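You operate a simulated robot arm through the tools that you are given. There is no shell and no other tool. Be economical: measure what you need, move in short steps, check, and stop when the job is done.

You run a simulated robot arm. Do the job below in one go: nothing can be reset, and whatever is moved stays where it is left.

TASK
Take the blue toothbrush and leave it on the counter beside the sink. Put the square cork coaster on the white plate. Fetch the yellow zip bag and set it on the desk top. Press the stop key three times. Fetch the yellow clip and set it on top of the black heat meter. Put the green pump bottle on the cabinet top away on the sideboard top. Switch the chain knob on. Lift the cover corner open. Do these in any order. Set down upright: yellow clip, green pump bottle.
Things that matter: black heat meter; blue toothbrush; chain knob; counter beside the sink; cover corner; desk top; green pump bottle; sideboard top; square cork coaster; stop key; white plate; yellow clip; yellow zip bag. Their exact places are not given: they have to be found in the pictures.

Only the result counts: the job must be done as asked and must still hold three seconds after the hand-in. Knocking over, shifting, dropping, spilling or breaking anything else fails it. Lids that push on must go on centred and level and be pressed home; caps that screw on are set level and turned clockwise until they are tight.

THE ROBOT
A 6-joint arm with a two-finger parallel gripper on a trunk, on a base that drives. Base frame: it is fixed to the floor where the robot stands at the start and does not move with it; the origin is under the middle of the robot, x ahead of it, y to its left, z up. Readings come in mm, rad, newtons and seconds.
With the tool pointing down near the work surface it reaches from about 320 to 700 mm from the robot's upright axis, wherever it stands. Its first joint turns from -2.897 to 2.897 rad. Places, roughly: black heat meter [-1250, 2500, 750]; blue toothbrush (18x3x2 cm) [500, 100, 800]; chain knob [2200, -900, 1300]; counter beside the sink [-1000, -200, 900]; cover corner [-2400, 5000, 500]; desk top [-2600, 6400, 800]; green pump bottle (13x7x20 cm) [-1200, 2400, 900]; sideboard top [500, -2500, 800]; square cork coaster (10x11x5 cm) [1600, 200, 800]; stop key [-1300, 3300, 800]; white plate (21x21x2 cm) [-1300, 1600, 1200]; yellow clip (3x4x5 cm) [-1200, 2700, 800]; yellow zip bag [-500, 5250, 1250]. Payload 4.1 kg.
The tool frame sits at the grasp point between the pads (the TCP): z along the fingers, y along the line on which they close. The tips reach 23 mm beyond it. Largest opening 94 mm; finger width 38, thickness 10; the body of the gripper, 54 by 96 mm, starts 39 mm behind the TCP.
Orientation is that of the tool frame in the base frame, as a unit quaternion [x, y, z, w]. With the fingers straight down and closing along the base's y, the tool's x points along the base's -x, its y along +y and its z along -z.

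THE INTERFACE
- The arm moves only by the tool arm_command. Its argument "plan" is a list of rows, each a list of 7 numbers: the shift along the base's x, y, z in mm, then the turn, a rotation vector about the base's x, y, z in rad, then the finger opening in mm, from 0 to 94. In form: [[tx, ty, tz, ax, ay, az, grip], ...]. A call has 1 to 20 rows; each row shifts and turns the commanded pose from where the row before left it. Rows are played at 5 a second. More than 50 mm and 0.15 rad between two rows, or a gripper value outside its range, and nothing of the call is played. A pose out of reach is approached as far as the arm can. The call stops where the force on the tool passes 40 N (or 10 N more than at its start, if that is more) or the arm is blocked; 0.2 s more then pass. Each finger travels about 45 mm/s and halts on what it meets, pressing with about 41 N; the grip force reading is that of the motor and also rises with nothing between the fingers. The clock runs only during rows and for 0.2 s after the last one: add rows that do not move to give the fingers time. The reply holds the time, the measured pose of the TCP, the force on the tool along the base axes, the opening and the grip force, in the units named above and with some noise, with the torque about the TCP (base axes, N m) and any sound that the robot's microphone picked up.
- Cameras (640 x 400 px; columns grow to the right, rows downward): "scene" is now at [-53.1, 117.9, 1355]; the picture's right is [-1.00, 0.06, -0.00], its down [0.05, 0.87, -0.50] and it looks along [-0.03, -0.50, -0.87] (base axes); focal length 214 px, centre (320, 200). "wrist" rides on the gripper at [86, 16, -75] in the tool frame; the picture's right is [-0.18, 0.98, 0.00], its down [-0.58, -0.11, -0.81] and it looks along [-0.79, -0.15, 0.59] (tool axes); focal length 243 px, centre (320, 200).
- get_image(camera): a new picture of that camera. The clock stands still meanwhile.
- slide_trunk(by): slides the trunk up (or, below 0, down) by that many mm; the arm and the scene camera ride with it, the base frame stays. It gives what a move gives, with no picture.
- drive_base(legs): drives the robot by 1 to 6 legs, each [ahead, turn to the left] in mm and rad, along the robot's own axes; the way and the turn of a leg run together, so that a leg with both is an arc; at most 1500 mm and 3.142 rad a leg. The arm and the cameras ride along, it lands a little off, and it stops where it bumps. It gives what a move gives.
- aim_head(pan, tilt): turns the head with the scene camera to pan (to the left, within 2.705 rad either way) and tilt (down, from -0.506 to 1.204), counted from straight ahead of the robot. It gives what a move gives.
- probe_pixels(camera, pixels): for up to 12 pixels [column, row] of the newest picture of that camera ("zoom" is the newest enlarged one), the place [x, y, z] in the base frame of the surface seen there, good to about 2 mm, but the place of the scene camera against the robot may be out by one fixed shift of up to 25 mm in any direction. The clock stands still meanwhile.
- zoom(camera, box): a new picture of the part [left, top, right, bottom] of that camera's present view, enlarged. The clock stands still meanwhile.
- hand_in(): hands the job in; it is judged then, once.

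Keep the steps short. Do not move on a guess: measure, check each grasp and each placing, and mend mistakes. In all there are 131 turns and 152 pictures (those below and enlarged ones count). Leave the gripper open and the arm clear of the work at the hand-in unless told otherwise, and finish with a single line.

The tools are called after ">>>" by a JSON object that holds its "name" and its "arguments". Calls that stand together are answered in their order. arm_command: Moves the arm, as the interface text tells. Its arguments: {"type":"object","properties":{"plan":{"type":"array","items":{"type":"array","items":{"type":"number"}}}},"required":["plan"]} The other tools are called the same way: slide_trunk (by) slides the trunk up or down; drive_base (legs) drives the base; aim_head (pan, tilt) turns the head that bears the scene camera; get_image (camera) takes a picture; probe_pixels (camera, pixels) gives the place of the surface under pixels of a picture; zoom (camera, box) takes an enlarged picture of a part of a camera's view; hand_in () hands the job in.

At the start:

```text
t: 0.0
position: [-321.3, -172.3, 1120.0]
ee_rot: [0.0, 1.0, 0.0, 0.0]
wrist_force: [0.1, -0.6, -0.6]
torque: [0.0, -0.03, -0.01]
grip_width: 93.8
finger_force: 0.1
trunk travel left (down, up): [-350.0, 240.0]
robot x, y, heading: [1.6, 1.4, 0.003]
head pan, tilt: [-1.628, 1.049]
```

scene: 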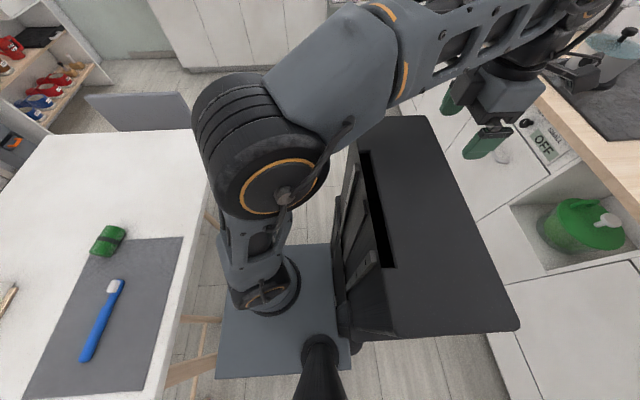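
wrist: 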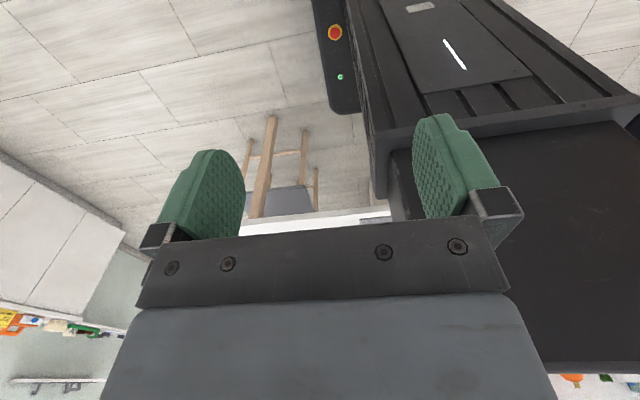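

The toothbrush shows at about (100,320) on a grey mat on the left and the counter is on the right. I'll probe the toothbrush, its surroundings and the counter.

>>> {"name": "probe_pixels", "arguments": {"camera": "scene", "pixels": [[116, 285], [104, 315], [86, 356], [100, 240], [60, 320], [60, 180], [165, 390], [380, 310], [560, 120], [590, 160], [205, 140], [545, 140]]}}

>>> {"name": "aim_head", "arguments": {"pan": 0, "tilt": 0.6}}

>>> {"name": "get_image", "arguments": {"camera": "scene"}}

```text
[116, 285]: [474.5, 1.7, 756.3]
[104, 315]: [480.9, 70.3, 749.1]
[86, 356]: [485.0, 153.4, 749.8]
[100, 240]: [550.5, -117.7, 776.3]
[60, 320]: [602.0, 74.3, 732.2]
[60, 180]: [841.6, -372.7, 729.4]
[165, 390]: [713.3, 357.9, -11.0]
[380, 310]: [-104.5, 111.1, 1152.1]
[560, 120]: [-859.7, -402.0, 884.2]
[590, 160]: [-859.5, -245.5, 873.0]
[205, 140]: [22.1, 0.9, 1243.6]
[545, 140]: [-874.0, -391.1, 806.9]
```

```text
t: 1.7
position: [-321.0, -172.0, 1119.8]
ee_rot: [0.0, 1.0, 0.0, 0.0]
wrist_force: [0.7, 0.4, -0.6]
torque: [-0.01, -0.04, 0.0]
grip_width: 94.1
finger_force: 0.0
trunk travel left (down, up): [-350.0, 240.0]
robot x, y, heading: [-1.4, -2.9, 0.002]
head pan, tilt: [0.0, 0.6]
```

```text
149 pictures are left
```

scene: 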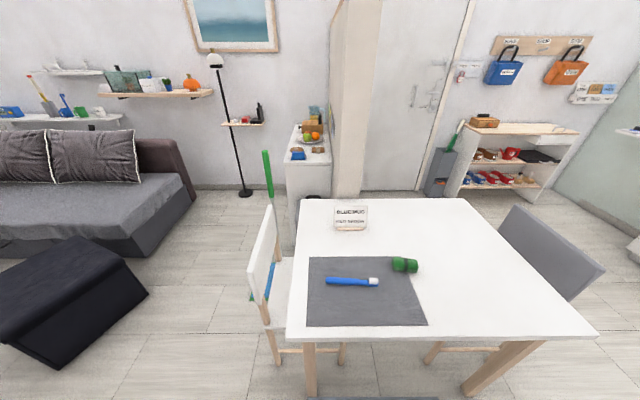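

I see the table with the toothbrush, a side cabinet with coasters and fruit at (310,150), and a door on the right. I'll zoom in on the coaster area and the door, then look around.

>>> {"name": "zoom", "arguments": {"camera": "scene", "box": [270, 90, 350, 210]}}

>>> {"name": "zoom", "arguments": {"camera": "scene", "box": [400, 20, 640, 170]}}

>>> {"name": "aim_head", "arguments": {"pan": 1.5, "tilt": 0.4}}

>>> {"name": "get_image", "arguments": {"camera": "scene"}}

>>> {"name": "aim_head", "arguments": {"pan": 2.6, "tilt": 0.4}}

>>> {"name": "get_image", "arguments": {"camera": "scene"}}

>>> {"name": "aim_head", "arguments": {"pan": -1.5, "tilt": 0.4}}

>>> {"name": "get_image", "arguments": {"camera": "scene"}}

>>> {"name": "aim_head", "arguments": {"pan": -2.5, "tilt": 0.6}}

>>> {"name": "get_image", "arguments": {"camera": "scene"}}

```text
3.33 times, centred on (310, 150) of scene
```

zoom: 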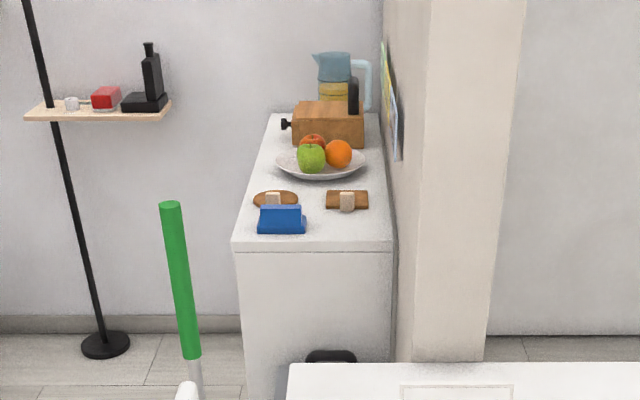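

```text
2.67 times, centred on (520, 95) of scene
```

zoom: 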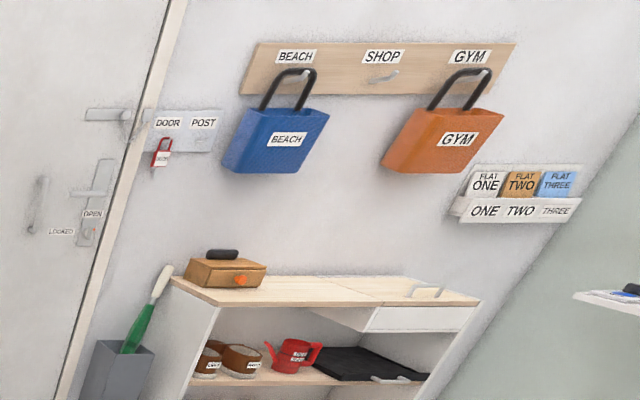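

```text
t: 3.3
position: [-320.0, -172.1, 1119.8]
ee_rot: [0.0, 1.0, 0.001, 0.0]
wrist_force: [0.3, -0.4, -0.1]
torque: [-0.01, -0.01, -0.01]
grip_width: 93.7
finger_force: 0.1
trunk travel left (down, up): [-350.0, 240.0]
robot x, y, heading: [-0.3, 1.6, -0.004]
head pan, tilt: [1.499, 0.4]
```

```text
146 pictures are left
```

scene: 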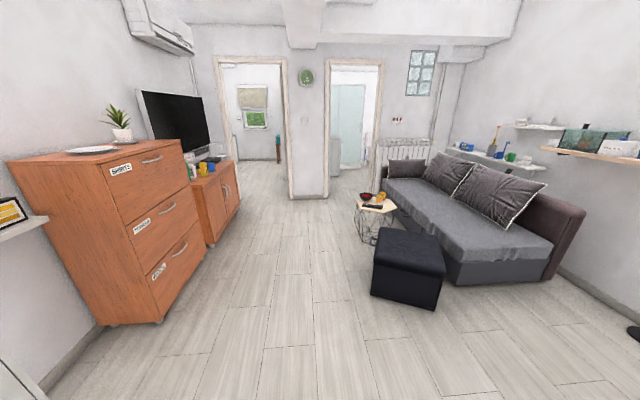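

```text
t: 4.6
position: [-320.4, -170.4, 1121.2]
ee_rot: [0.0, 1.0, 0.001, 0.0]
wrist_force: [-0.7, -0.7, -0.3]
torque: [-0.02, 0.01, -0.01]
grip_width: 93.7
finger_force: 0.0
trunk travel left (down, up): [-350.0, 240.0]
robot x, y, heading: [0.6, 1.0, 0.003]
head pan, tilt: [2.601, 0.4]
```

```text
145 pictures are left
```

scene: 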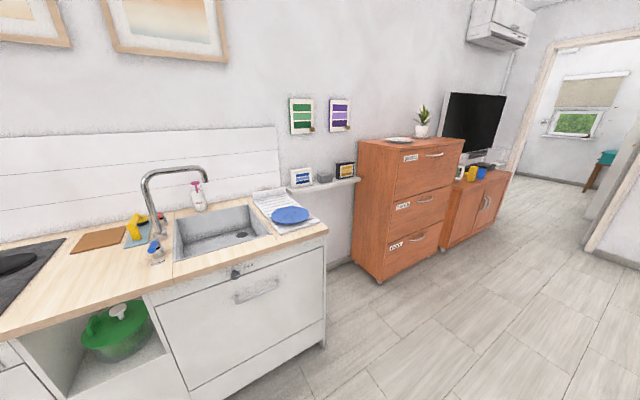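

```text
t: 8.0
position: [-320.3, -171.7, 1120.3]
ee_rot: [0.0, 1.0, 0.0, 0.0]
wrist_force: [-0.5, -0.2, 0.3]
torque: [0.02, 0.0, 0.0]
grip_width: 94.2
finger_force: 0.0
trunk travel left (down, up): [-350.0, 240.0]
robot x, y, heading: [1.5, 1.8, 0.0]
head pan, tilt: [-1.499, 0.4]
```

```text
144 pictures are left
```

scene: 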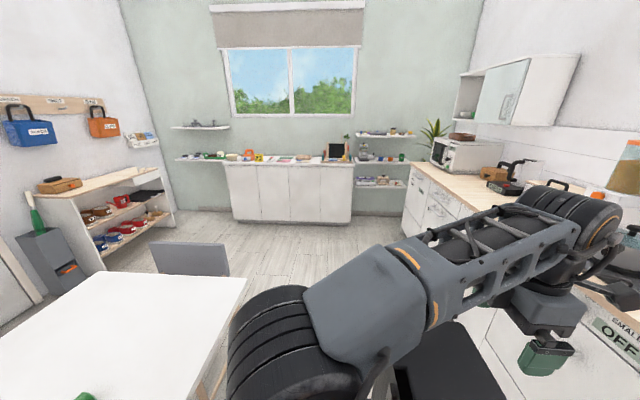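

```text
t: 9.2
position: [-320.5, -172.2, 1120.2]
ee_rot: [0.0, 1.0, 0.0, 0.0]
wrist_force: [0.2, 0.5, 0.0]
torque: [-0.04, -0.02, 0.03]
grip_width: 94.1
finger_force: 0.1
trunk travel left (down, up): [-350.0, 240.0]
robot x, y, heading: [2.5, -0.0, 0.002]
head pan, tilt: [-2.499, 0.6]
```

```text
143 pictures are left
```

scene: 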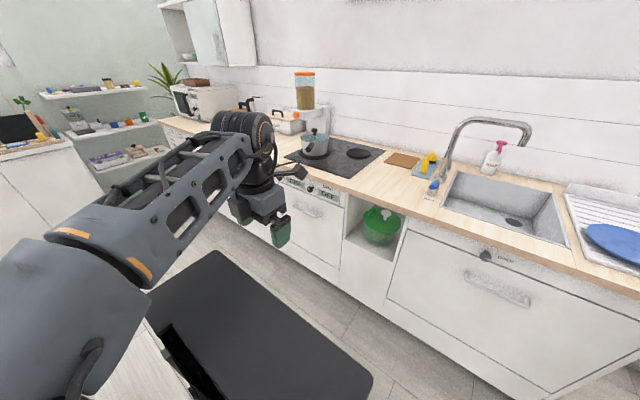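

The rooms are clear now. First the toothbrush: I'll swing the arm from behind, past the right side, to the front. The tool turns about 1.5 rad on the way so the fingers close across the brush.

>>> {"name": "arm_command", "arguments": {"plan": [[23.5, -38, 0, 0, 0, 0.0625, 94], [23.5, -38, 0, 0, 0, 0.0625, 94], [23.5, -38, 0, 0, 0, 0.0625, 94], [23.5, -38, 0, 0, 0, 0.0625, 94], [23.5, -38, 0, 0, 0, 0.0625, 94], [23.5, -38, 0, 0, 0, 0.0625, 94], [45, 0, 0, 0, 0, 0.0625, 94], [45, 0, 0, 0, 0, 0.0625, 94], [45, 0, 0, 0, 0, 0.0625, 94], [45, 0, 0, 0, 0, 0.0625, 94], [45, 0, 0, 0, 0, 0.0625, 94], [45, 0, 0, 0, 0, 0.0625, 94], [45, 0, 0, 0, 0, 0.0625, 94], [45, 0, 0, 0, 0, 0.0625, 94]]}}

>>> {"name": "arm_command", "arguments": {"plan": [[30, 34, -18, 0, 0, 0.0625, 94], [30, 34, -18, 0, 0, 0.0625, 94], [30, 34, -18, 0, 0, 0.0625, 94], [30, 34, -18, 0, 0, 0.0625, 94], [30, 34, -18, 0, 0, 0.0625, 94], [30, 34, -18, 0, 0, 0.0625, 94], [30, 34, -18, 0, 0, 0.0625, 94], [30, 34, -18, 0, 0, 0.0625, 94], [30, 34, -18, 0, 0, 0.0625, 94], [30, 34, -18, 0, 0, 0.0625, 94], [0, 0, 0, 0, 0, 0, 94]]}}

>>> {"name": "get_image", "arguments": {"camera": "wrist"}}

```text
t: 12.2
position: [180.4, -400.6, 1119.2]
ee_rot: [-0.424, 0.906, 0.0, 0.0]
wrist_force: [-1.0, 0.1, 0.6]
torque: [0.02, -0.01, 0.0]
grip_width: 93.9
finger_force: 0.1
trunk travel left (down, up): [-350.0, 240.0]
robot x, y, heading: [-2.4, -0.8, 0.002]
head pan, tilt: [-2.499, 0.6]
```

```text
t: 14.6
position: [479.6, -59.4, 940.9]
ee_rot: [-0.681, 0.732, 0.0, 0.0]
wrist_force: [0.0, 0.6, 0.2]
torque: [-0.01, 0.04, -0.01]
grip_width: 93.8
finger_force: 0.1
trunk travel left (down, up): [-350.0, 240.0]
robot x, y, heading: [1.7, 4.8, -0.0]
head pan, tilt: [-2.499, 0.6]
```

```text
142 pictures are left
```

wrist: 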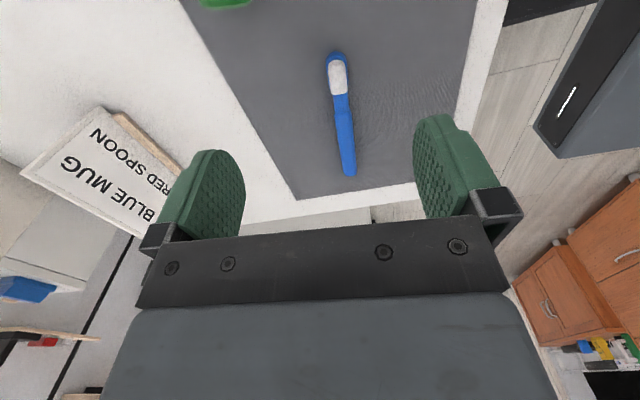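

The brush shows at (345,120) in the wrist view. I'll probe along it, on the mat and on the tabletop.

>>> {"name": "probe_pixels", "arguments": {"camera": "wrist", "pixels": [[338, 62], [338, 82], [341, 105], [345, 130], [349, 165], [300, 150], [380, 150], [265, 210]]}}

>>> {"name": "zoom", "arguments": {"camera": "wrist", "box": [290, 30, 390, 190]}}

```text
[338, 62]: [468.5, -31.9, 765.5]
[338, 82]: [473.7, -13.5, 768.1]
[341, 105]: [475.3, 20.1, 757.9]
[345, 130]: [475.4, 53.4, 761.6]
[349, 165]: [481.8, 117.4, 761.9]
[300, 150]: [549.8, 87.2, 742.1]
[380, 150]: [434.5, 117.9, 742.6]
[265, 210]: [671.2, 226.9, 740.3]
```

```text
2.50 times, centred on (340, 110) of wrist
```

zoom: 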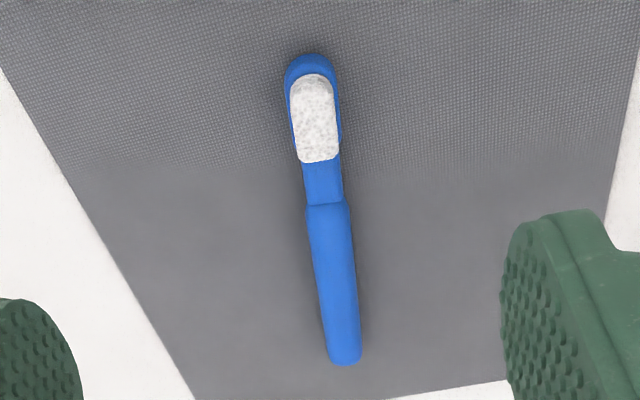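

The brush is 20 mm thick, with its top at 762 on a mat at 742. I'll move over the handle at about (477,65), lower to z 768 and close.

>>> {"name": "arm_command", "arguments": {"plan": [[-1, 42, -20, 0, 0, -0.03, 60], [-1, 42, -25, 0, 0, 0, 60], [0, 40, -40, 0, 0, 0, 60], [0, 0, -40, 0, 0, 0, 60], [0, 0, -30, 0, 0, 0, 60], [0, 0, -18, 0, 0, 0, 60], [0, 0, 0, 0, 0, 0, 60], [0, 0, 0, 0, 0, 0, 10], [0, 0, 0, 0, 0, 0, 5], [0, 0, 0, 0, 0, 0, 5], [0, 0, 0, 0, 0, 0, 5], [0, 0, 0, 0, 0, 0, 5]]}}

>>> {"name": "get_image", "arguments": {"camera": "wrist"}}

```text
refused: row 3 steps farther than a row can; nothing moved
```

```text
140 pictures are left
```

wrist: 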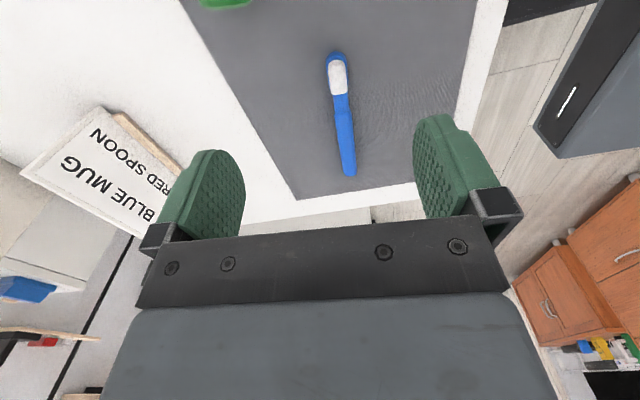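

Row 3 was longer than a row may be. I'll split it up.

>>> {"name": "arm_command", "arguments": {"plan": [[-1, 42, -20, 0, 0, -0.03, 60], [-1, 42, -25, 0, 0, 0, 60], [0, 40, -25, 0, 0, 0, 60], [0, 0, -40, 0, 0, 0, 60], [0, 0, -40, 0, 0, 0, 60], [0, 0, -23, 0, 0, 0, 60], [0, 0, 0, 0, 0, 0, 60], [0, 0, 0, 0, 0, 0, 10], [0, 0, 0, 0, 0, 0, 5], [0, 0, 0, 0, 0, 0, 5], [0, 0, 0, 0, 0, 0, 5], [0, 0, 0, 0, 0, 0, 5]]}}

>>> {"name": "arm_command", "arguments": {"plan": [[0, 0, 50, 0, 0, 0, 5], [0, 0, 50, 0, 0, 0, 5], [0, 0, 50, 0, 0, 0, 5], [0, 0, 50, 0, 0, 0, 5], [0, 0, 40, 0, 0, 0, 5], [0, 0, 0, 0, 0, 0, 5]]}}

>>> {"name": "get_image", "arguments": {"camera": "wrist"}}

```text
t: 17.2
position: [476.6, 63.1, 765.9]
ee_rot: [-0.67, 0.742, 0.0, 0.0]
wrist_force: [-1.6, 1.2, 3.1]
torque: [0.02, 0.09, 0.01]
grip_width: 20.8
finger_force: 40.6
trunk travel left (down, up): [-350.0, 240.0]
robot x, y, heading: [-1.4, 0.3, 0.003]
head pan, tilt: [-2.499, 0.6]
```

```text
t: 18.6
position: [477.7, 64.1, 1009.5]
ee_rot: [-0.671, 0.741, 0.0, 0.0]
wrist_force: [0.2, -0.3, -0.2]
torque: [0.02, -0.01, -0.03]
grip_width: 20.7
finger_force: 41.0
trunk travel left (down, up): [-350.0, 240.0]
robot x, y, heading: [2.4, 1.0, -0.002]
head pan, tilt: [-2.499, 0.6]
```

```text
139 pictures are left
```

wrist: 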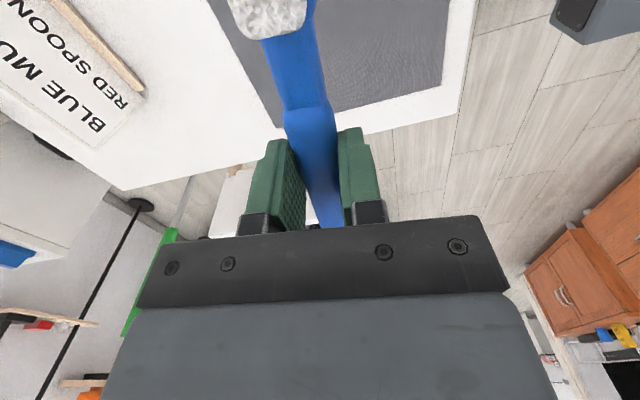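

The brush is held with a 20.7 mm opening. I'll measure the counter, the robot's deck and other places in the current scene picture to plan the turn.

>>> {"name": "probe_pixels", "arguments": {"camera": "scene", "pixels": [[340, 172], [375, 185], [408, 202], [400, 160], [418, 190], [428, 168], [445, 210], [432, 186], [216, 253], [371, 380], [352, 205], [300, 153]]}}

>>> {"name": "zoom", "arguments": {"camera": "scene", "box": [270, 110, 470, 230]}}

```text
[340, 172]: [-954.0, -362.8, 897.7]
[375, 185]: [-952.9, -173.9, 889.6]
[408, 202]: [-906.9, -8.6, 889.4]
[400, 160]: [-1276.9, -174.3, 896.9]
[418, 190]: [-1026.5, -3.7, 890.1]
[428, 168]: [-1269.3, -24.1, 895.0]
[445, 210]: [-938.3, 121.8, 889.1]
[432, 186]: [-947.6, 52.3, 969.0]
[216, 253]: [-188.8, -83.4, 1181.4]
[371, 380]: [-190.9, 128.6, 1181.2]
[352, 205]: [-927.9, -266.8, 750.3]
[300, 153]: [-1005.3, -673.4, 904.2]
```

```text
3.20 times, centred on (370, 170) of scene
```

zoom: 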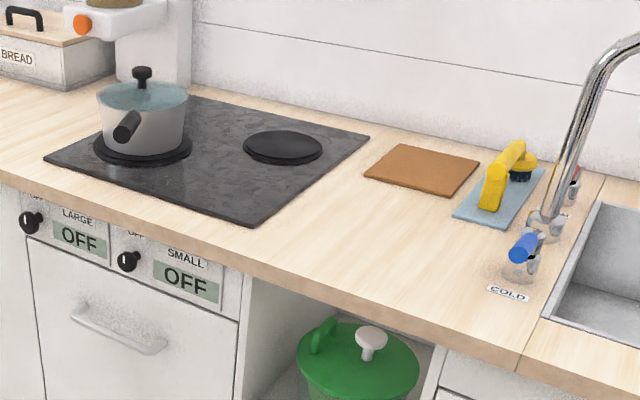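

Counter top is near z 900 (889 plus the camera offset), and the patch around (-1010,-140) is free. I'll turn the robot around and drive ahead 450 mm.

>>> {"name": "drive_base", "arguments": {"legs": [[0, 3.1416], [430, 0]]}}

>>> {"name": "aim_head", "arguments": {"pan": 0, "tilt": 0.7}}

>>> {"name": "get_image", "arguments": {"camera": "scene"}}

>>> {"name": "get_image", "arguments": {"camera": "wrist"}}

```text
refused: 3.1416 is not a number from -3.14159 to 3.14159
```

```text
t: 20.9
position: [477.2, 63.6, 1006.7]
ee_rot: [-0.671, 0.742, 0.001, 0.0]
wrist_force: [-0.2, 0.7, 0.0]
torque: [0.01, -0.02, 0.05]
grip_width: 20.7
finger_force: 40.5
trunk travel left (down, up): [-350.0, 240.0]
robot x, y, heading: [3.3, -1.3, -0.0]
head pan, tilt: [0.0, 0.7]
```

```text
137 pictures are left
```

scene: 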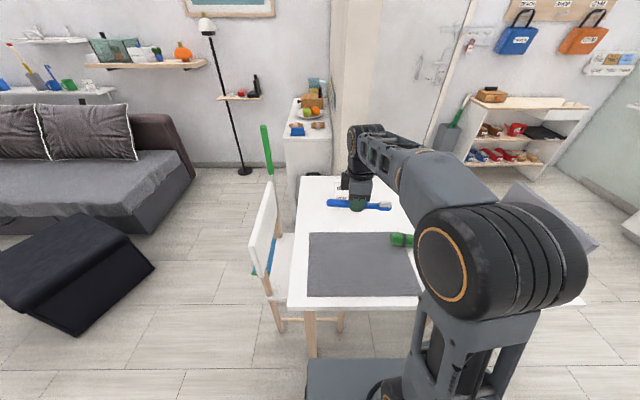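

```text
136 pictures are left
```

wrist: 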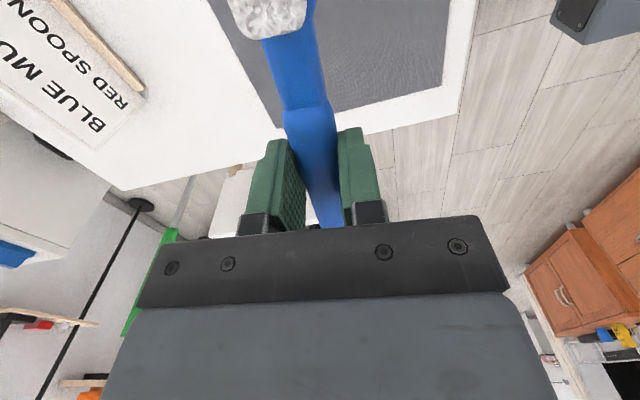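

The turn must stay below π, so I'll use 3.13.

>>> {"name": "drive_base", "arguments": {"legs": [[0, 3.13], [430, 0]]}}

>>> {"name": "get_image", "arguments": {"camera": "wrist"}}

```text
t: 30.7
position: [-909.2, -9.7, 1008.2]
ee_rot: [0.762, 0.647, 0.0, -0.001]
wrist_force: [0.1, 0.5, -0.5]
torque: [-0.02, -0.04, 0.02]
grip_width: 21.0
finger_force: 41.0
trunk travel left (down, up): [-350.0, 240.0]
robot x, y, heading: [-430.7, 25.1, 3.081]
head pan, tilt: [0.0, 0.7]
```

```text
135 pictures are left
```

wrist: 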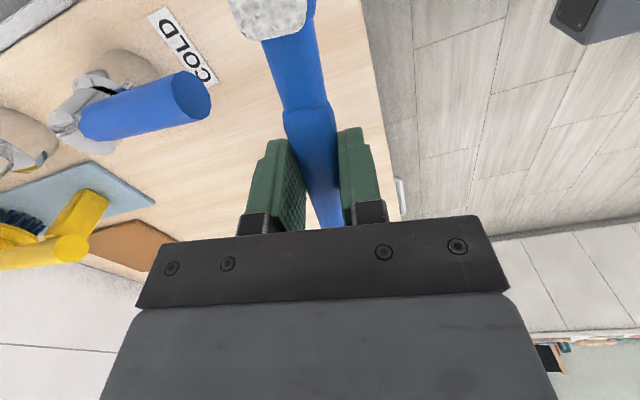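

The wrist view shows the counter below, with the cold tap on the left. I'll probe the counter surface near the target.

>>> {"name": "probe_pixels", "arguments": {"camera": "wrist", "pixels": [[230, 180], [240, 60], [350, 60], [140, 205], [165, 105], [95, 190], [100, 245], [192, 40]]}}

```text
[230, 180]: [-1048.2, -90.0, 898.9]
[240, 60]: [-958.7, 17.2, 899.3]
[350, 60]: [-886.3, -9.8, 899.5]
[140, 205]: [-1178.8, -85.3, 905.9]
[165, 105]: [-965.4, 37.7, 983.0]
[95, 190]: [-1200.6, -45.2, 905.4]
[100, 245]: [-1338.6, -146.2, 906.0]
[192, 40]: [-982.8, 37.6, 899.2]
```

The counter is at z 899.3. I'll move to (-1000,-135), lower to 925, release and retreat upward.

>>> {"name": "arm_command", "arguments": {"plan": [[0, -42, 0, 0, 0, 0, 5], [0, -42, 0, 0, 0, 0, 5], [-10, -41, 0, 0, 0, 0, 5], [-40, 0, 0, 0, 0, 0, 5], [-40, 0, 0, 0, 0, 0, 5], [0, 0, -40, 0, 0, 0, 5], [0, 0, -30, 0, 0, 0, 5], [0, 0, -13, 0, 0, 0, 5], [0, 0, 0, 0, 0, 0, 5]]}}

>>> {"name": "get_image", "arguments": {"camera": "wrist"}}

```text
t: 32.7
position: [-999.2, -135.9, 924.0]
ee_rot: [0.762, 0.647, 0.0, 0.001]
wrist_force: [0.1, 0.6, 0.1]
torque: [0.03, 0.0, -0.01]
grip_width: 20.9
finger_force: 40.3
trunk travel left (down, up): [-350.0, 240.0]
robot x, y, heading: [-431.4, 23.3, 3.082]
head pan, tilt: [0.0, 0.7]
```

```text
134 pictures are left
```

wrist: 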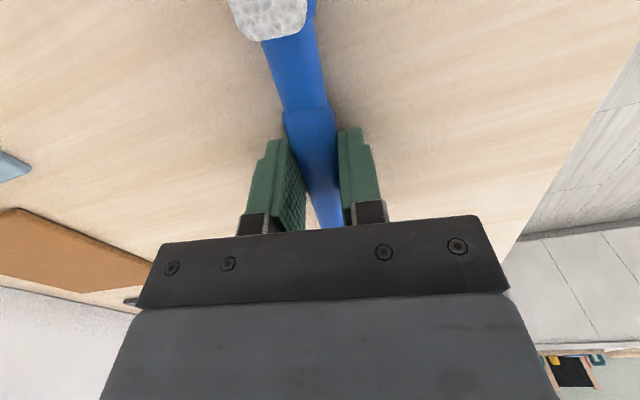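

Just above the counter with clear space around it. I'll open and lift.

>>> {"name": "arm_command", "arguments": {"plan": [[0, 0, -0.5, 0, 0, 0, 30], [0, 0, 0, 0, 0, 0, 50], [0, 0, 0, 0, 0, 0, 50], [0, 0, 30, 0, 0, 0, 50], [0, 0, 50, 0, 0, 0, 60], [0, 0, 50, 0, 0, 0, 80], [0, 0, 50, 0, 0, 0, 94], [20, 40, 0, 0, 0, 0, 94], [20, 40, 0, 0, 0, 0, 94], [20, 40, 0, 0, 0, 0, 94], [30, 0, 0, 0, 0, 0, 94]]}}

>>> {"name": "get_image", "arguments": {"camera": "scene"}}

```text
t: 35.1
position: [-907.4, -13.3, 1104.6]
ee_rot: [0.762, 0.648, 0.0, 0.0]
wrist_force: [0.4, -0.1, -0.4]
torque: [-0.02, 0.0, -0.03]
grip_width: 94.2
finger_force: 0.2
trunk travel left (down, up): [-350.0, 240.0]
robot x, y, heading: [-425.7, 23.9, 3.084]
head pan, tilt: [0.0, 0.7]
```

```text
133 pictures are left
```

scene: 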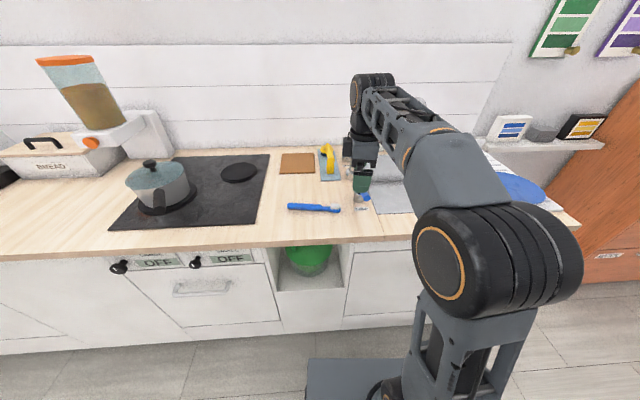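

The toothbrush lies on the counter. Next is the coaster: I'll turn, drive to open floor and look toward the side cabinet.

>>> {"name": "drive_base", "arguments": {"legs": [[0, -1.51], [700, 0], [0, -1.57]]}}

>>> {"name": "aim_head", "arguments": {"pan": 0, "tilt": 0.6}}

>>> {"name": "get_image", "arguments": {"camera": "scene"}}

```text
t: 46.5
position: [30.0, 815.6, 1104.3]
ee_rot: [-0.681, 0.732, 0.0, 0.0]
wrist_force: [-0.7, 0.8, 0.2]
torque: [-0.02, -0.03, -0.04]
grip_width: 93.8
finger_force: 0.1
trunk travel left (down, up): [-350.0, 240.0]
robot x, y, heading: [-444.8, 733.1, 0.038]
head pan, tilt: [0.0, 0.7]
```

```text
t: 47.2
position: [29.2, 815.0, 1104.2]
ee_rot: [-0.681, 0.732, 0.0, 0.0]
wrist_force: [0.2, 1.0, -0.4]
torque: [0.01, -0.04, 0.0]
grip_width: 93.9
finger_force: 0.2
trunk travel left (down, up): [-350.0, 240.0]
robot x, y, heading: [-446.9, 734.7, 0.031]
head pan, tilt: [0.0, 0.6]
```

```text
132 pictures are left
```

scene: 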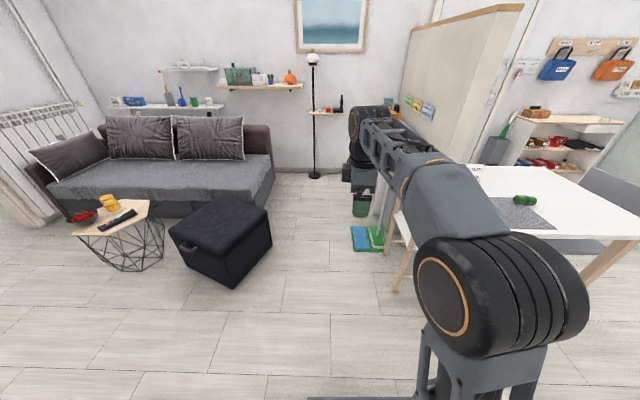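

I'll probe the obstacles: ottoman, floor mat, lamp base, sofa end and chair leg.

>>> {"name": "probe_pixels", "arguments": {"camera": "scene", "pixels": [[238, 287], [271, 240], [266, 205], [352, 245], [355, 228], [383, 247], [314, 176], [272, 200], [398, 290], [372, 222], [330, 165], [402, 225]]}}

```text
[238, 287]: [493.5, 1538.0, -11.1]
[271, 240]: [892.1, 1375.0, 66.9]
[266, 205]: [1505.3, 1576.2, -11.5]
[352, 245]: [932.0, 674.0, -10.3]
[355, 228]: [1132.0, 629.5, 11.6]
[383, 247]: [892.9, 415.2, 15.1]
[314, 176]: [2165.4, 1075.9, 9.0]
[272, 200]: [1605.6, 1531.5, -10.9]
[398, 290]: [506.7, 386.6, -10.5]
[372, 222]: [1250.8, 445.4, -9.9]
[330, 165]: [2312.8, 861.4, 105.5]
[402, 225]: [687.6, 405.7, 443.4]
```

The corridor between the mat and the ottoman is centred on y≈1025. I'll drive through it to about (1600,850).

>>> {"name": "drive_base", "arguments": {"legs": [[0, 0.17], [1425, 0], [0, -0.47], [640, 0]]}}

>>> {"name": "aim_head", "arguments": {"pan": -1.1, "tilt": 0.7}}

>>> {"name": "get_image", "arguments": {"camera": "scene"}}

```text
t: 59.4
position: [2039.3, 782.6, 1105.4]
ee_rot: [-0.566, 0.825, 0.0, 0.001]
wrist_force: [-0.5, -0.5, -0.9]
torque: [0.0, -0.03, -0.02]
grip_width: 94.1
finger_force: 0.0
trunk travel left (down, up): [-350.0, 240.0]
robot x, y, heading: [1565.2, 845.0, -0.266]
head pan, tilt: [0.0, 0.6]
```

```text
t: 60.8
position: [2040.0, 784.3, 1104.9]
ee_rot: [-0.566, 0.825, 0.0, 0.0]
wrist_force: [0.2, 0.3, -0.2]
torque: [-0.01, 0.04, 0.0]
grip_width: 94.0
finger_force: 0.0
trunk travel left (down, up): [-350.0, 240.0]
robot x, y, heading: [1563.9, 848.9, -0.263]
head pan, tilt: [-1.1, 0.7]
```

```text
131 pictures are left
```

scene: 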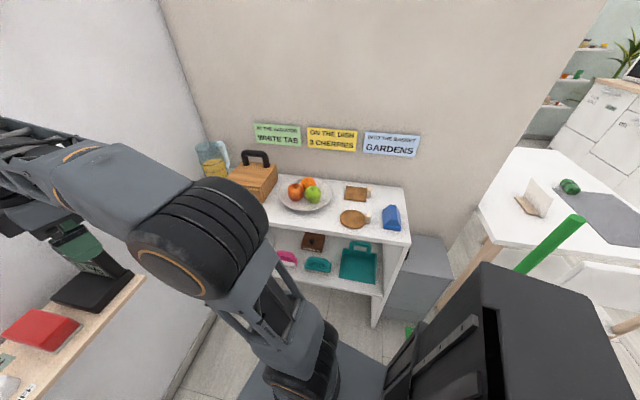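

The square coaster is at (356,193), with its cork tab at (368,192). I'll probe and zoom.

>>> {"name": "zoom", "arguments": {"camera": "scene", "box": [260, 160, 430, 260]}}

>>> {"name": "probe_pixels", "arguments": {"camera": "scene", "pixels": [[346, 188], [366, 199], [354, 193], [369, 190], [375, 215], [390, 200], [408, 243], [353, 220], [320, 215], [308, 195], [392, 218]]}}

>>> {"name": "drive_base", "arguments": {"legs": [[0, -1.3]]}}

>>> {"name": "get_image", "arguments": {"camera": "wrist"}}

```text
3.76 times, centred on (345, 210) of scene
```

zoom: 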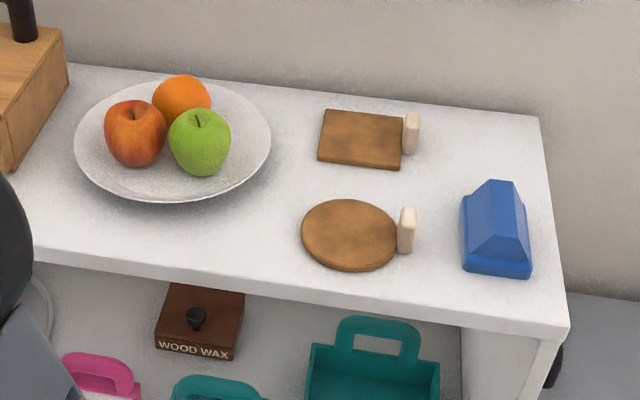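

```text
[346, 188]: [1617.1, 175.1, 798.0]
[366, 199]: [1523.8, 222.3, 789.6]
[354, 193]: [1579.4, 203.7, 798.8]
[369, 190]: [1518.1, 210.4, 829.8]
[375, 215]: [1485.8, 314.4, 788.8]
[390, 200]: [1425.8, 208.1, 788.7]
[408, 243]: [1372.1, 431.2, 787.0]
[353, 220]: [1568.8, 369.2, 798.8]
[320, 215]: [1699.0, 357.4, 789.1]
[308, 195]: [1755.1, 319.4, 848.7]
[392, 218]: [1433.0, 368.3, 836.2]
```

```text
t: 64.3
position: [1642.4, 370.3, 1105.9]
ee_rot: [0.038, 0.999, 0.0, -0.001]
wrist_force: [-0.4, -0.5, 0.0]
torque: [0.05, 0.0, 0.04]
grip_width: 93.7
finger_force: 0.0
trunk travel left (down, up): [-350.0, 240.0]
robot x, y, heading: [1560.1, 845.6, -1.543]
head pan, tilt: [-1.1, 0.7]
```

```text
129 pictures are left
```

wrist: 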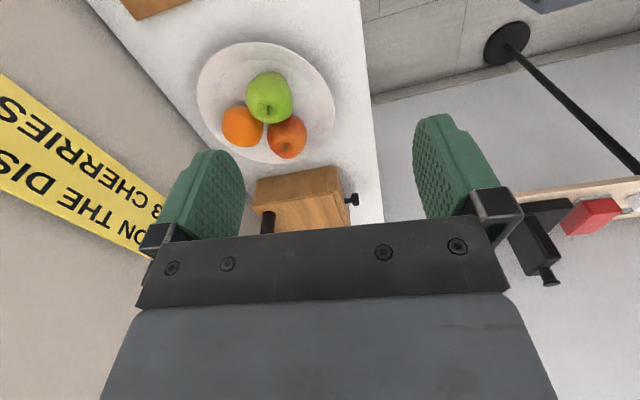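

The camera faces +x. I'll rotate the tool so the fingers close along x and the camera looks toward −y at the coaster, and come to about (1520,380,990).

>>> {"name": "arm_command", "arguments": {"plan": [[-11, 1, -10.5, 0, 0, -0.136, 94], [-11, 1, -10.5, 0, 0, -0.136, 94], [-11, 1, -10.5, 0, 0, -0.136, 94], [-11, 1, -10.5, 0, 0, -0.136, 94], [-11, 1, -10.5, 0, 0, -0.136, 94], [-11, 1, -10.5, 0, 0, -0.136, 94], [-11, 1, -10.5, 0, 0, -0.136, 94], [-11, 1, -10.5, 0, 0, -0.136, 94], [-11, 1, -10.5, 0, 0, -0.136, 94], [-11, 1, -10.5, 0, 0, -0.136, 94], [-11, 1, -10.5, 0, 0, -0.136, 94]]}}

>>> {"name": "get_image", "arguments": {"camera": "wrist"}}

```text
t: 66.7
position: [1522.2, 381.2, 988.7]
ee_rot: [0.708, 0.707, 0.0, 0.0]
wrist_force: [0.1, 0.6, 0.0]
torque: [-0.03, 0.0, 0.03]
grip_width: 94.1
finger_force: 0.1
trunk travel left (down, up): [-350.0, 240.0]
robot x, y, heading: [1559.4, 845.9, -1.535]
head pan, tilt: [-1.1, 0.7]
```

```text
128 pictures are left
```

wrist: 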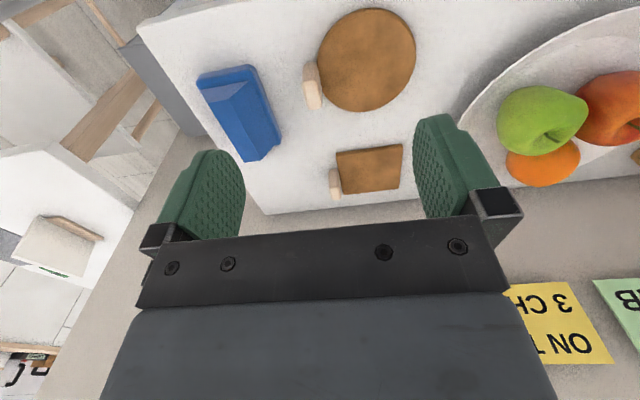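

The square coaster is at (370,168), its tab at (335,185). I'll zoom and probe.

>>> {"name": "zoom", "arguments": {"camera": "wrist", "box": [300, 120, 420, 210]}}

>>> {"name": "probe_pixels", "arguments": {"camera": "zoom", "pixels": [[165, 270], [195, 270], [185, 310], [180, 380], [210, 300], [220, 180], [530, 170], [520, 340], [240, 380], [370, 270], [195, 240], [170, 330]]}}

```text
4.44 times, centred on (360, 165) of wrist
```

zoom: 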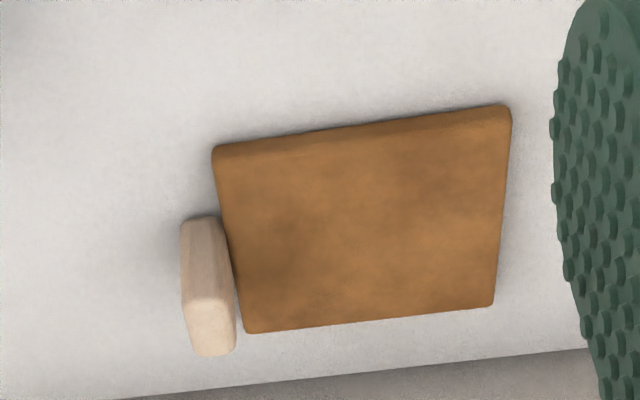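

```text
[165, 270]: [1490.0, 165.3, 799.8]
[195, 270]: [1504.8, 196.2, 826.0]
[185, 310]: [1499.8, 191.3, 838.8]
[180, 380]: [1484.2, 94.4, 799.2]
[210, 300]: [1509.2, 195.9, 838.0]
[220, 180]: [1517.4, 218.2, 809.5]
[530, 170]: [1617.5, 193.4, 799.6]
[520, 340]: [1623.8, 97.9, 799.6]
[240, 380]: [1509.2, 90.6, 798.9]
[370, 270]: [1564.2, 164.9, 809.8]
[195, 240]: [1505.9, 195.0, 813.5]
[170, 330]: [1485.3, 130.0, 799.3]
```

The tab is at about (1507,184), rises to 840 above the 810 coaster top, and is thin along x. I'll go above it, lower to z 838 and close along x.

>>> {"name": "arm_command", "arguments": {"plan": [[-3, -40, -10, 0, 0, 0, 60], [-3, -40, -10, 0, 0, 0, 60], [-3, -40, -10, 0, 0, 0, 60], [-3, -40, -10, 0, 0, 0, 60], [-3, -37, -10, 0, 0, 0, 60], [0, 0, -40, 0, 0, 0, 60]]}}

>>> {"name": "get_image", "arguments": {"camera": "wrist"}}

```text
t: 68.1
position: [1506.0, 184.3, 899.6]
ee_rot: [0.708, 0.706, 0.001, -0.001]
wrist_force: [-0.4, -0.1, -0.2]
torque: [-0.01, -0.01, 0.03]
grip_width: 59.9
finger_force: 0.0
trunk travel left (down, up): [-350.0, 240.0]
robot x, y, heading: [1563.0, 842.8, -1.545]
head pan, tilt: [-1.1, 0.7]
```

```text
126 pictures are left
```

wrist: 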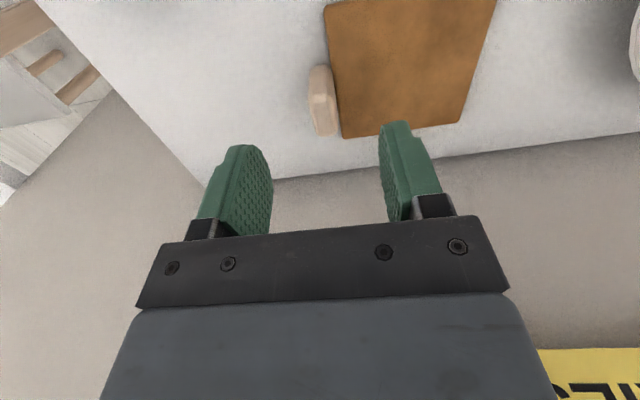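

I'll probe the tab top once more from closer.

>>> {"name": "probe_pixels", "arguments": {"camera": "wrist", "pixels": [[316, 108], [332, 104], [318, 130], [336, 128], [325, 98], [326, 120]]}}

```text
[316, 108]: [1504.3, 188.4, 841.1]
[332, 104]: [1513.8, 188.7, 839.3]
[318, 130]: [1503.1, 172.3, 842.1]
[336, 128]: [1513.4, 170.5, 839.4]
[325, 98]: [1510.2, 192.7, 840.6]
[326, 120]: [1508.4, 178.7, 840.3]
```

>>> {"name": "arm_command", "arguments": {"plan": [[2.5, -3, -30, 0, 0, 0, 50], [0, 0, -31.5, 0, 0, 0, 50], [0, 0, 0, 0, 0, 0, 10], [0, 0, 0, 0, 0, 0, 3], [0, 0, 0, 0, 0, 0, 3], [0, 0, 0, 0, 0, 0, 3], [0, 0, 0, 0, 0, 0, 3]]}}

>>> {"name": "arm_command", "arguments": {"plan": [[0, 0, 30, 0, 0, 0, 3], [0, 0, 40, 0, 0, 0, 3], [0, 0, 40, 0, 0, 0, 3], [0, 0, 40, 0, 0, 0, 3], [0, 0, 40, 0, 0, 0, 3], [0, 40, 20, 0, 0, 0, 3], [0, 45, 20, 0, 0, 0, 3], [0, 45, 20, 0, 0, 0, 3], [0, 45, 20, 0, 0, 0, 3], [0, 45, 20, 0, 0, 0, 3]]}}

>>> {"name": "get_image", "arguments": {"camera": "wrist"}}

>>> {"name": "get_image", "arguments": {"camera": "scene"}}

```text
t: 69.7
position: [1508.4, 178.8, 836.4]
ee_rot: [0.707, 0.708, -0.001, 0.0]
wrist_force: [-0.1, 0.4, 0.1]
torque: [0.0, 0.02, 0.01]
grip_width: 15.0
finger_force: 40.8
trunk travel left (down, up): [-350.0, 240.0]
robot x, y, heading: [1556.1, 846.5, -1.542]
head pan, tilt: [-1.1, 0.7]
```

```text
t: 71.9
position: [1505.3, 385.0, 1116.4]
ee_rot: [0.706, 0.708, 0.0, 0.0]
wrist_force: [0.3, -0.1, -0.4]
torque: [0.01, 0.01, 0.01]
grip_width: 14.9
finger_force: 41.6
out of reach, approached as far as the arm can: row 5, 6
trunk travel left (down, up): [-350.0, 240.0]
robot x, y, heading: [1565.2, 845.9, -1.539]
head pan, tilt: [-1.1, 0.7]
```

```text
125 pictures are left
```

wrist: 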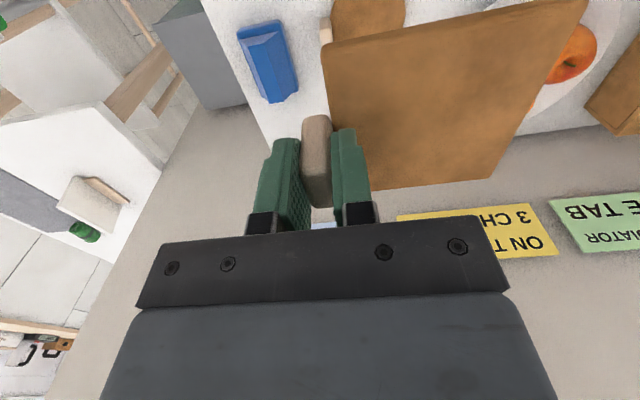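

```text
124 pictures are left
```

scene: 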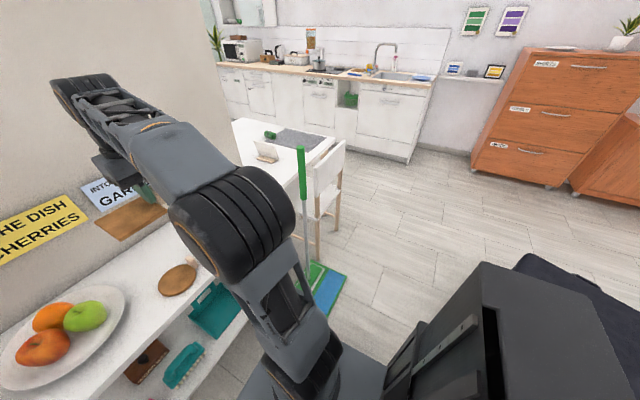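

The coaster is held, 37 mm from TCP to its underside. I'll raise the trunk to clear things, then drive back through the corridor to the drawer cabinet with the plate.

>>> {"name": "slide_trunk", "arguments": {"by": 235}}

>>> {"name": "drive_base", "arguments": {"legs": [[0, -1.886], [636, 0], [0, 0.28], [750, 0], [0, -0.63], [880, 0]]}}

>>> {"name": "aim_head", "arguments": {"pan": 0.3, "tilt": 0.5}}

>>> {"name": "get_image", "arguments": {"camera": "scene"}}

```text
t: 74.4
position: [1506.5, 384.8, 1352.3]
ee_rot: [0.708, 0.707, 0.0, 0.0]
wrist_force: [-0.6, -1.3, 0.4]
torque: [0.0, -0.01, 0.03]
grip_width: 14.9
finger_force: 41.0
trunk travel left (down, up): [-585.0, 5.0]
robot x, y, heading: [1563.1, 845.6, -1.544]
head pan, tilt: [-1.1, 0.7]
```

```text
t: 92.9
position: [-788.0, 1926.7, 1350.8]
ee_rot: [0.94, -0.34, 0.001, 0.0]
wrist_force: [-0.8, 0.0, 0.0]
torque: [0.03, 0.01, -0.01]
grip_width: 14.9
finger_force: 41.1
trunk travel left (down, up): [-585.0, 5.0]
robot x, y, heading: [-472.2, 1586.0, 2.481]
head pan, tilt: [-1.1, 0.7]
```

```text
t: 94.4
position: [-788.1, 1927.1, 1352.4]
ee_rot: [0.941, -0.339, 0.0, 0.0]
wrist_force: [1.0, -0.8, -0.4]
torque: [0.05, -0.01, 0.0]
grip_width: 15.0
finger_force: 41.1
trunk travel left (down, up): [-585.0, 5.0]
robot x, y, heading: [-469.1, 1590.4, 2.475]
head pan, tilt: [0.3, 0.499]
```

```text
123 pictures are left
```

scene: 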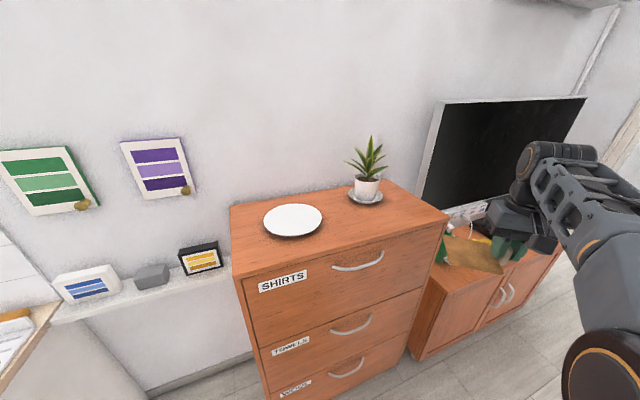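

I'll probe the plate, the cabinet top, the front edge and the plant.

>>> {"name": "probe_pixels", "arguments": {"camera": "scene", "pixels": [[293, 220], [264, 222], [321, 215], [291, 205], [291, 235], [320, 190], [446, 214], [236, 276], [366, 190], [345, 235], [385, 185]]}}

```text
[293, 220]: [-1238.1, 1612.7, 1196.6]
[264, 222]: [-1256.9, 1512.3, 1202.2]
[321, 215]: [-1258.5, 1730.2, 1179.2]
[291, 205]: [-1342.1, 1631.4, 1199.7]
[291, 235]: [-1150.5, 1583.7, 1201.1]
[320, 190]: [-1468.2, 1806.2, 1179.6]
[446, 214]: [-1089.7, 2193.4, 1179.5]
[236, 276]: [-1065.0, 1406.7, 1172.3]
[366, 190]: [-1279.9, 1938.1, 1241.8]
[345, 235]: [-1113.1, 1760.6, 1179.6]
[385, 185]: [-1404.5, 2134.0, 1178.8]
```

The plate is at about (-1245,1612), z≈1210. I'll face the cabinet and drive a little closer.

>>> {"name": "drive_base", "arguments": {"legs": [[0, 0.66], [170, 0]]}}

>>> {"name": "aim_head", "arguments": {"pan": 0.0, "tilt": 0.6}}

>>> {"name": "get_image", "arguments": {"camera": "scene"}}

>>> {"name": "get_image", "arguments": {"camera": "wrist"}}

```text
t: 97.7
position: [-1098.9, 1662.2, 1351.8]
ee_rot: [1.0, -0.016, 0.001, 0.0]
wrist_force: [-0.2, 0.2, -0.4]
torque: [0.0, -0.07, 0.01]
grip_width: 15.0
finger_force: 41.3
trunk travel left (down, up): [-585.0, 5.0]
robot x, y, heading: [-638.2, 1590.7, 3.133]
head pan, tilt: [0.3, 0.499]
```

```text
t: 98.5
position: [-1098.4, 1662.0, 1351.8]
ee_rot: [1.0, -0.017, 0.001, 0.0]
wrist_force: [-0.5, -0.1, 0.7]
torque: [0.04, 0.01, 0.0]
grip_width: 14.8
finger_force: 40.9
trunk travel left (down, up): [-585.0, 5.0]
robot x, y, heading: [-643.4, 1587.2, 3.135]
head pan, tilt: [0.0, 0.6]
```

```text
122 pictures are left
```

scene: 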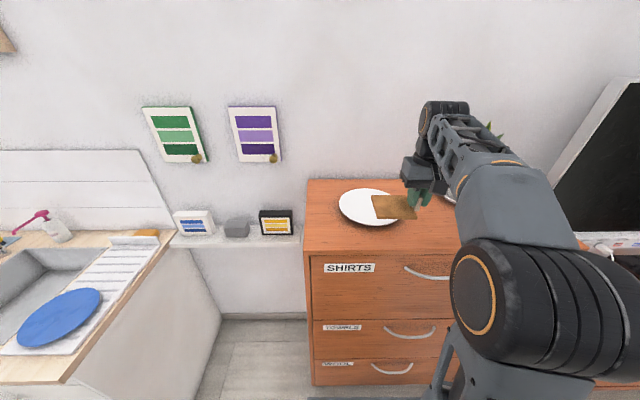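

```text
121 pictures are left
```

wrist: 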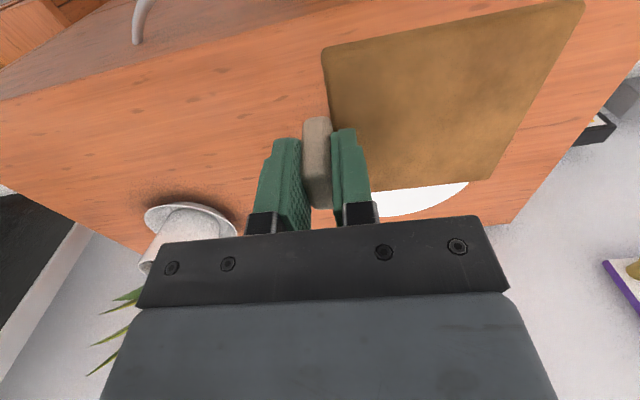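

I'll measure the plate rim with both cameras, and the cabinet top with the wrist camera.

>>> {"name": "probe_pixels", "arguments": {"camera": "wrist", "pixels": [[385, 213], [420, 210], [450, 200], [465, 186], [430, 200], [240, 150], [530, 180]]}}

>>> {"name": "probe_pixels", "arguments": {"camera": "scene", "pixels": [[341, 203], [362, 190], [362, 223], [385, 224], [340, 240], [320, 200], [360, 207]]}}

>>> {"name": "zoom", "arguments": {"camera": "scene", "box": [310, 160, 470, 260]}}

```text
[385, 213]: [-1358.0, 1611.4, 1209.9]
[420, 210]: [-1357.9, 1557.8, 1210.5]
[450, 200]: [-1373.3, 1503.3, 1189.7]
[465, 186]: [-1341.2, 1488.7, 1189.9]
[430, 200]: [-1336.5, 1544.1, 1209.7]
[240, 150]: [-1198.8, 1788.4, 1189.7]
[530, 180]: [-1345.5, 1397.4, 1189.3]
```

```text
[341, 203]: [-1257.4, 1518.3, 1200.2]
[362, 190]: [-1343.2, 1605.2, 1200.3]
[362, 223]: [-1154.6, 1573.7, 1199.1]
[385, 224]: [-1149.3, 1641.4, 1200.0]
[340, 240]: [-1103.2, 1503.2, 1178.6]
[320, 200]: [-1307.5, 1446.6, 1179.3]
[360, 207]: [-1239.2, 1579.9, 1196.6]
```

```text
4.00 times, centred on (390, 210) of scene
```

zoom: 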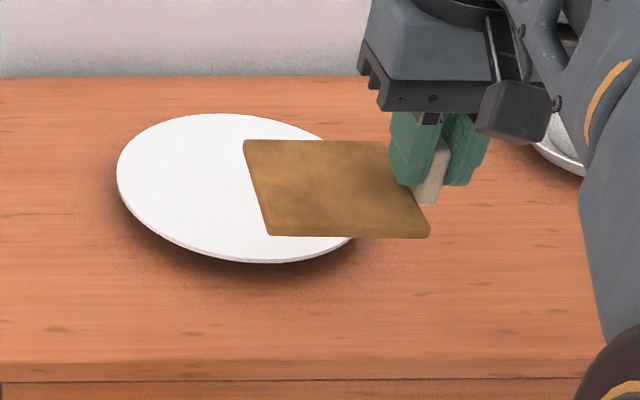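

The plate centre is about (-1261,1592), with the inner surface at z≈1207. The coaster centre sits 60 mm toward −y from the TCP, so the TCP goes to (-1264,1652). I'll move above it and lower to 1256.

>>> {"name": "arm_command", "arguments": {"plan": [[-41, -2.5, 0, 0, 0, 0, 3], [-41, -2.5, 0, 0, 0, 0, 3], [-41, -2.5, 0, 0, 0, 0, 3], [-42, -2.5, 0, 0, 0, 0, 3], [0, 0, -30, 0, 0, 0, 3], [0, 0, -30, 0, 0, 0, 3], [0, 0, -25, 0, 0, 0, 3], [0, 0, -10, 0, 0, 0, 3]]}}

>>> {"name": "get_image", "arguments": {"camera": "wrist"}}

>>> {"name": "zoom", "arguments": {"camera": "scene", "box": [310, 160, 470, 260]}}

```text
t: 100.2
position: [-1237.3, 1652.1, 1246.5]
ee_rot: [1.0, -0.017, 0.0, 0.0]
wrist_force: [1.1, -0.3, 1.8]
torque: [-0.06, 0.08, 0.01]
grip_width: 15.0
finger_force: 41.1
out of reach, approached as far as the arm can: row 4
trunk travel left (down, up): [-585.0, 5.0]
robot x, y, heading: [-644.3, 1593.3, 3.138]
head pan, tilt: [0.0, 0.6]
```

```text
119 pictures are left
```

wrist: 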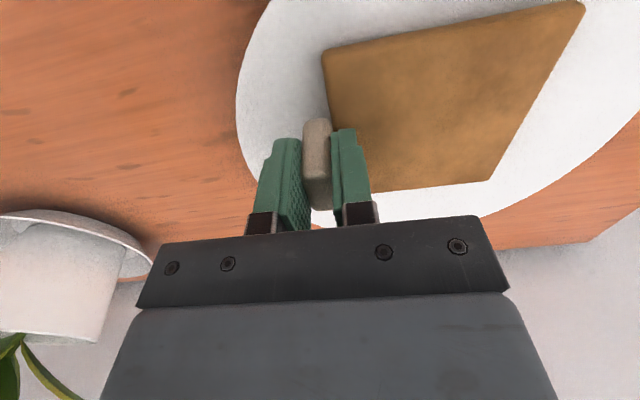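

```text
4.00 times, centred on (390, 210) of scene
```

zoom: 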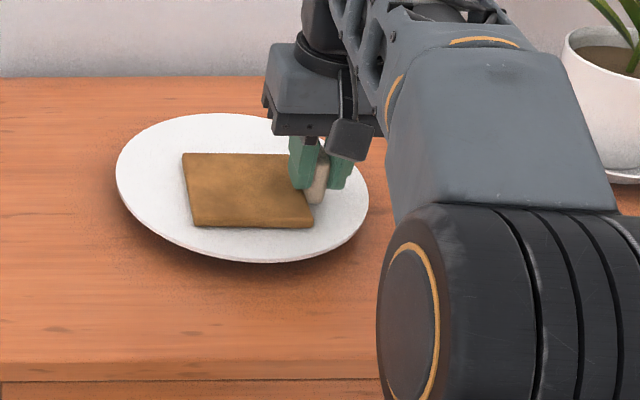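

The coaster is well inside the plate, about 2 mm above it. I'll lower 2 mm, release and rise.

>>> {"name": "arm_command", "arguments": {"plan": [[0, 0, -2, 0, 0, 0, 3], [0, 0, 0, 0, 0, 0, 20], [0, 0, 0, 0, 0, 0, 40], [0, 0, 0, 0, 0, 0, 40], [0, 0, 30, 0, 0, 0, 40], [0, 0, 40, 0, 0, 0, 60], [40, 0, 20, 0, 0, 0, 94], [45, 0, 0, 0, 0, 0, 94], [45, 0, 0, 0, 0, 0, 94], [45, 0, 0, 0, 0, 0, 94]]}}

>>> {"name": "zoom", "arguments": {"camera": "scene", "box": [310, 160, 470, 260]}}

```text
t: 102.5
position: [-1062.5, 1650.3, 1330.1]
ee_rot: [1.0, -0.016, -0.001, 0.001]
wrist_force: [-0.3, 0.5, 0.0]
torque: [0.0, 0.0, -0.03]
grip_width: 94.3
finger_force: 0.0
trunk travel left (down, up): [-585.0, 5.0]
robot x, y, heading: [-639.8, 1590.1, 3.136]
head pan, tilt: [0.0, 0.6]
```

```text
4.00 times, centred on (390, 210) of scene
```

zoom: 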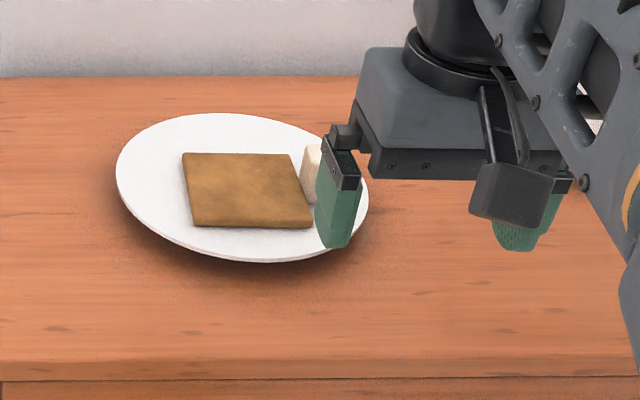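

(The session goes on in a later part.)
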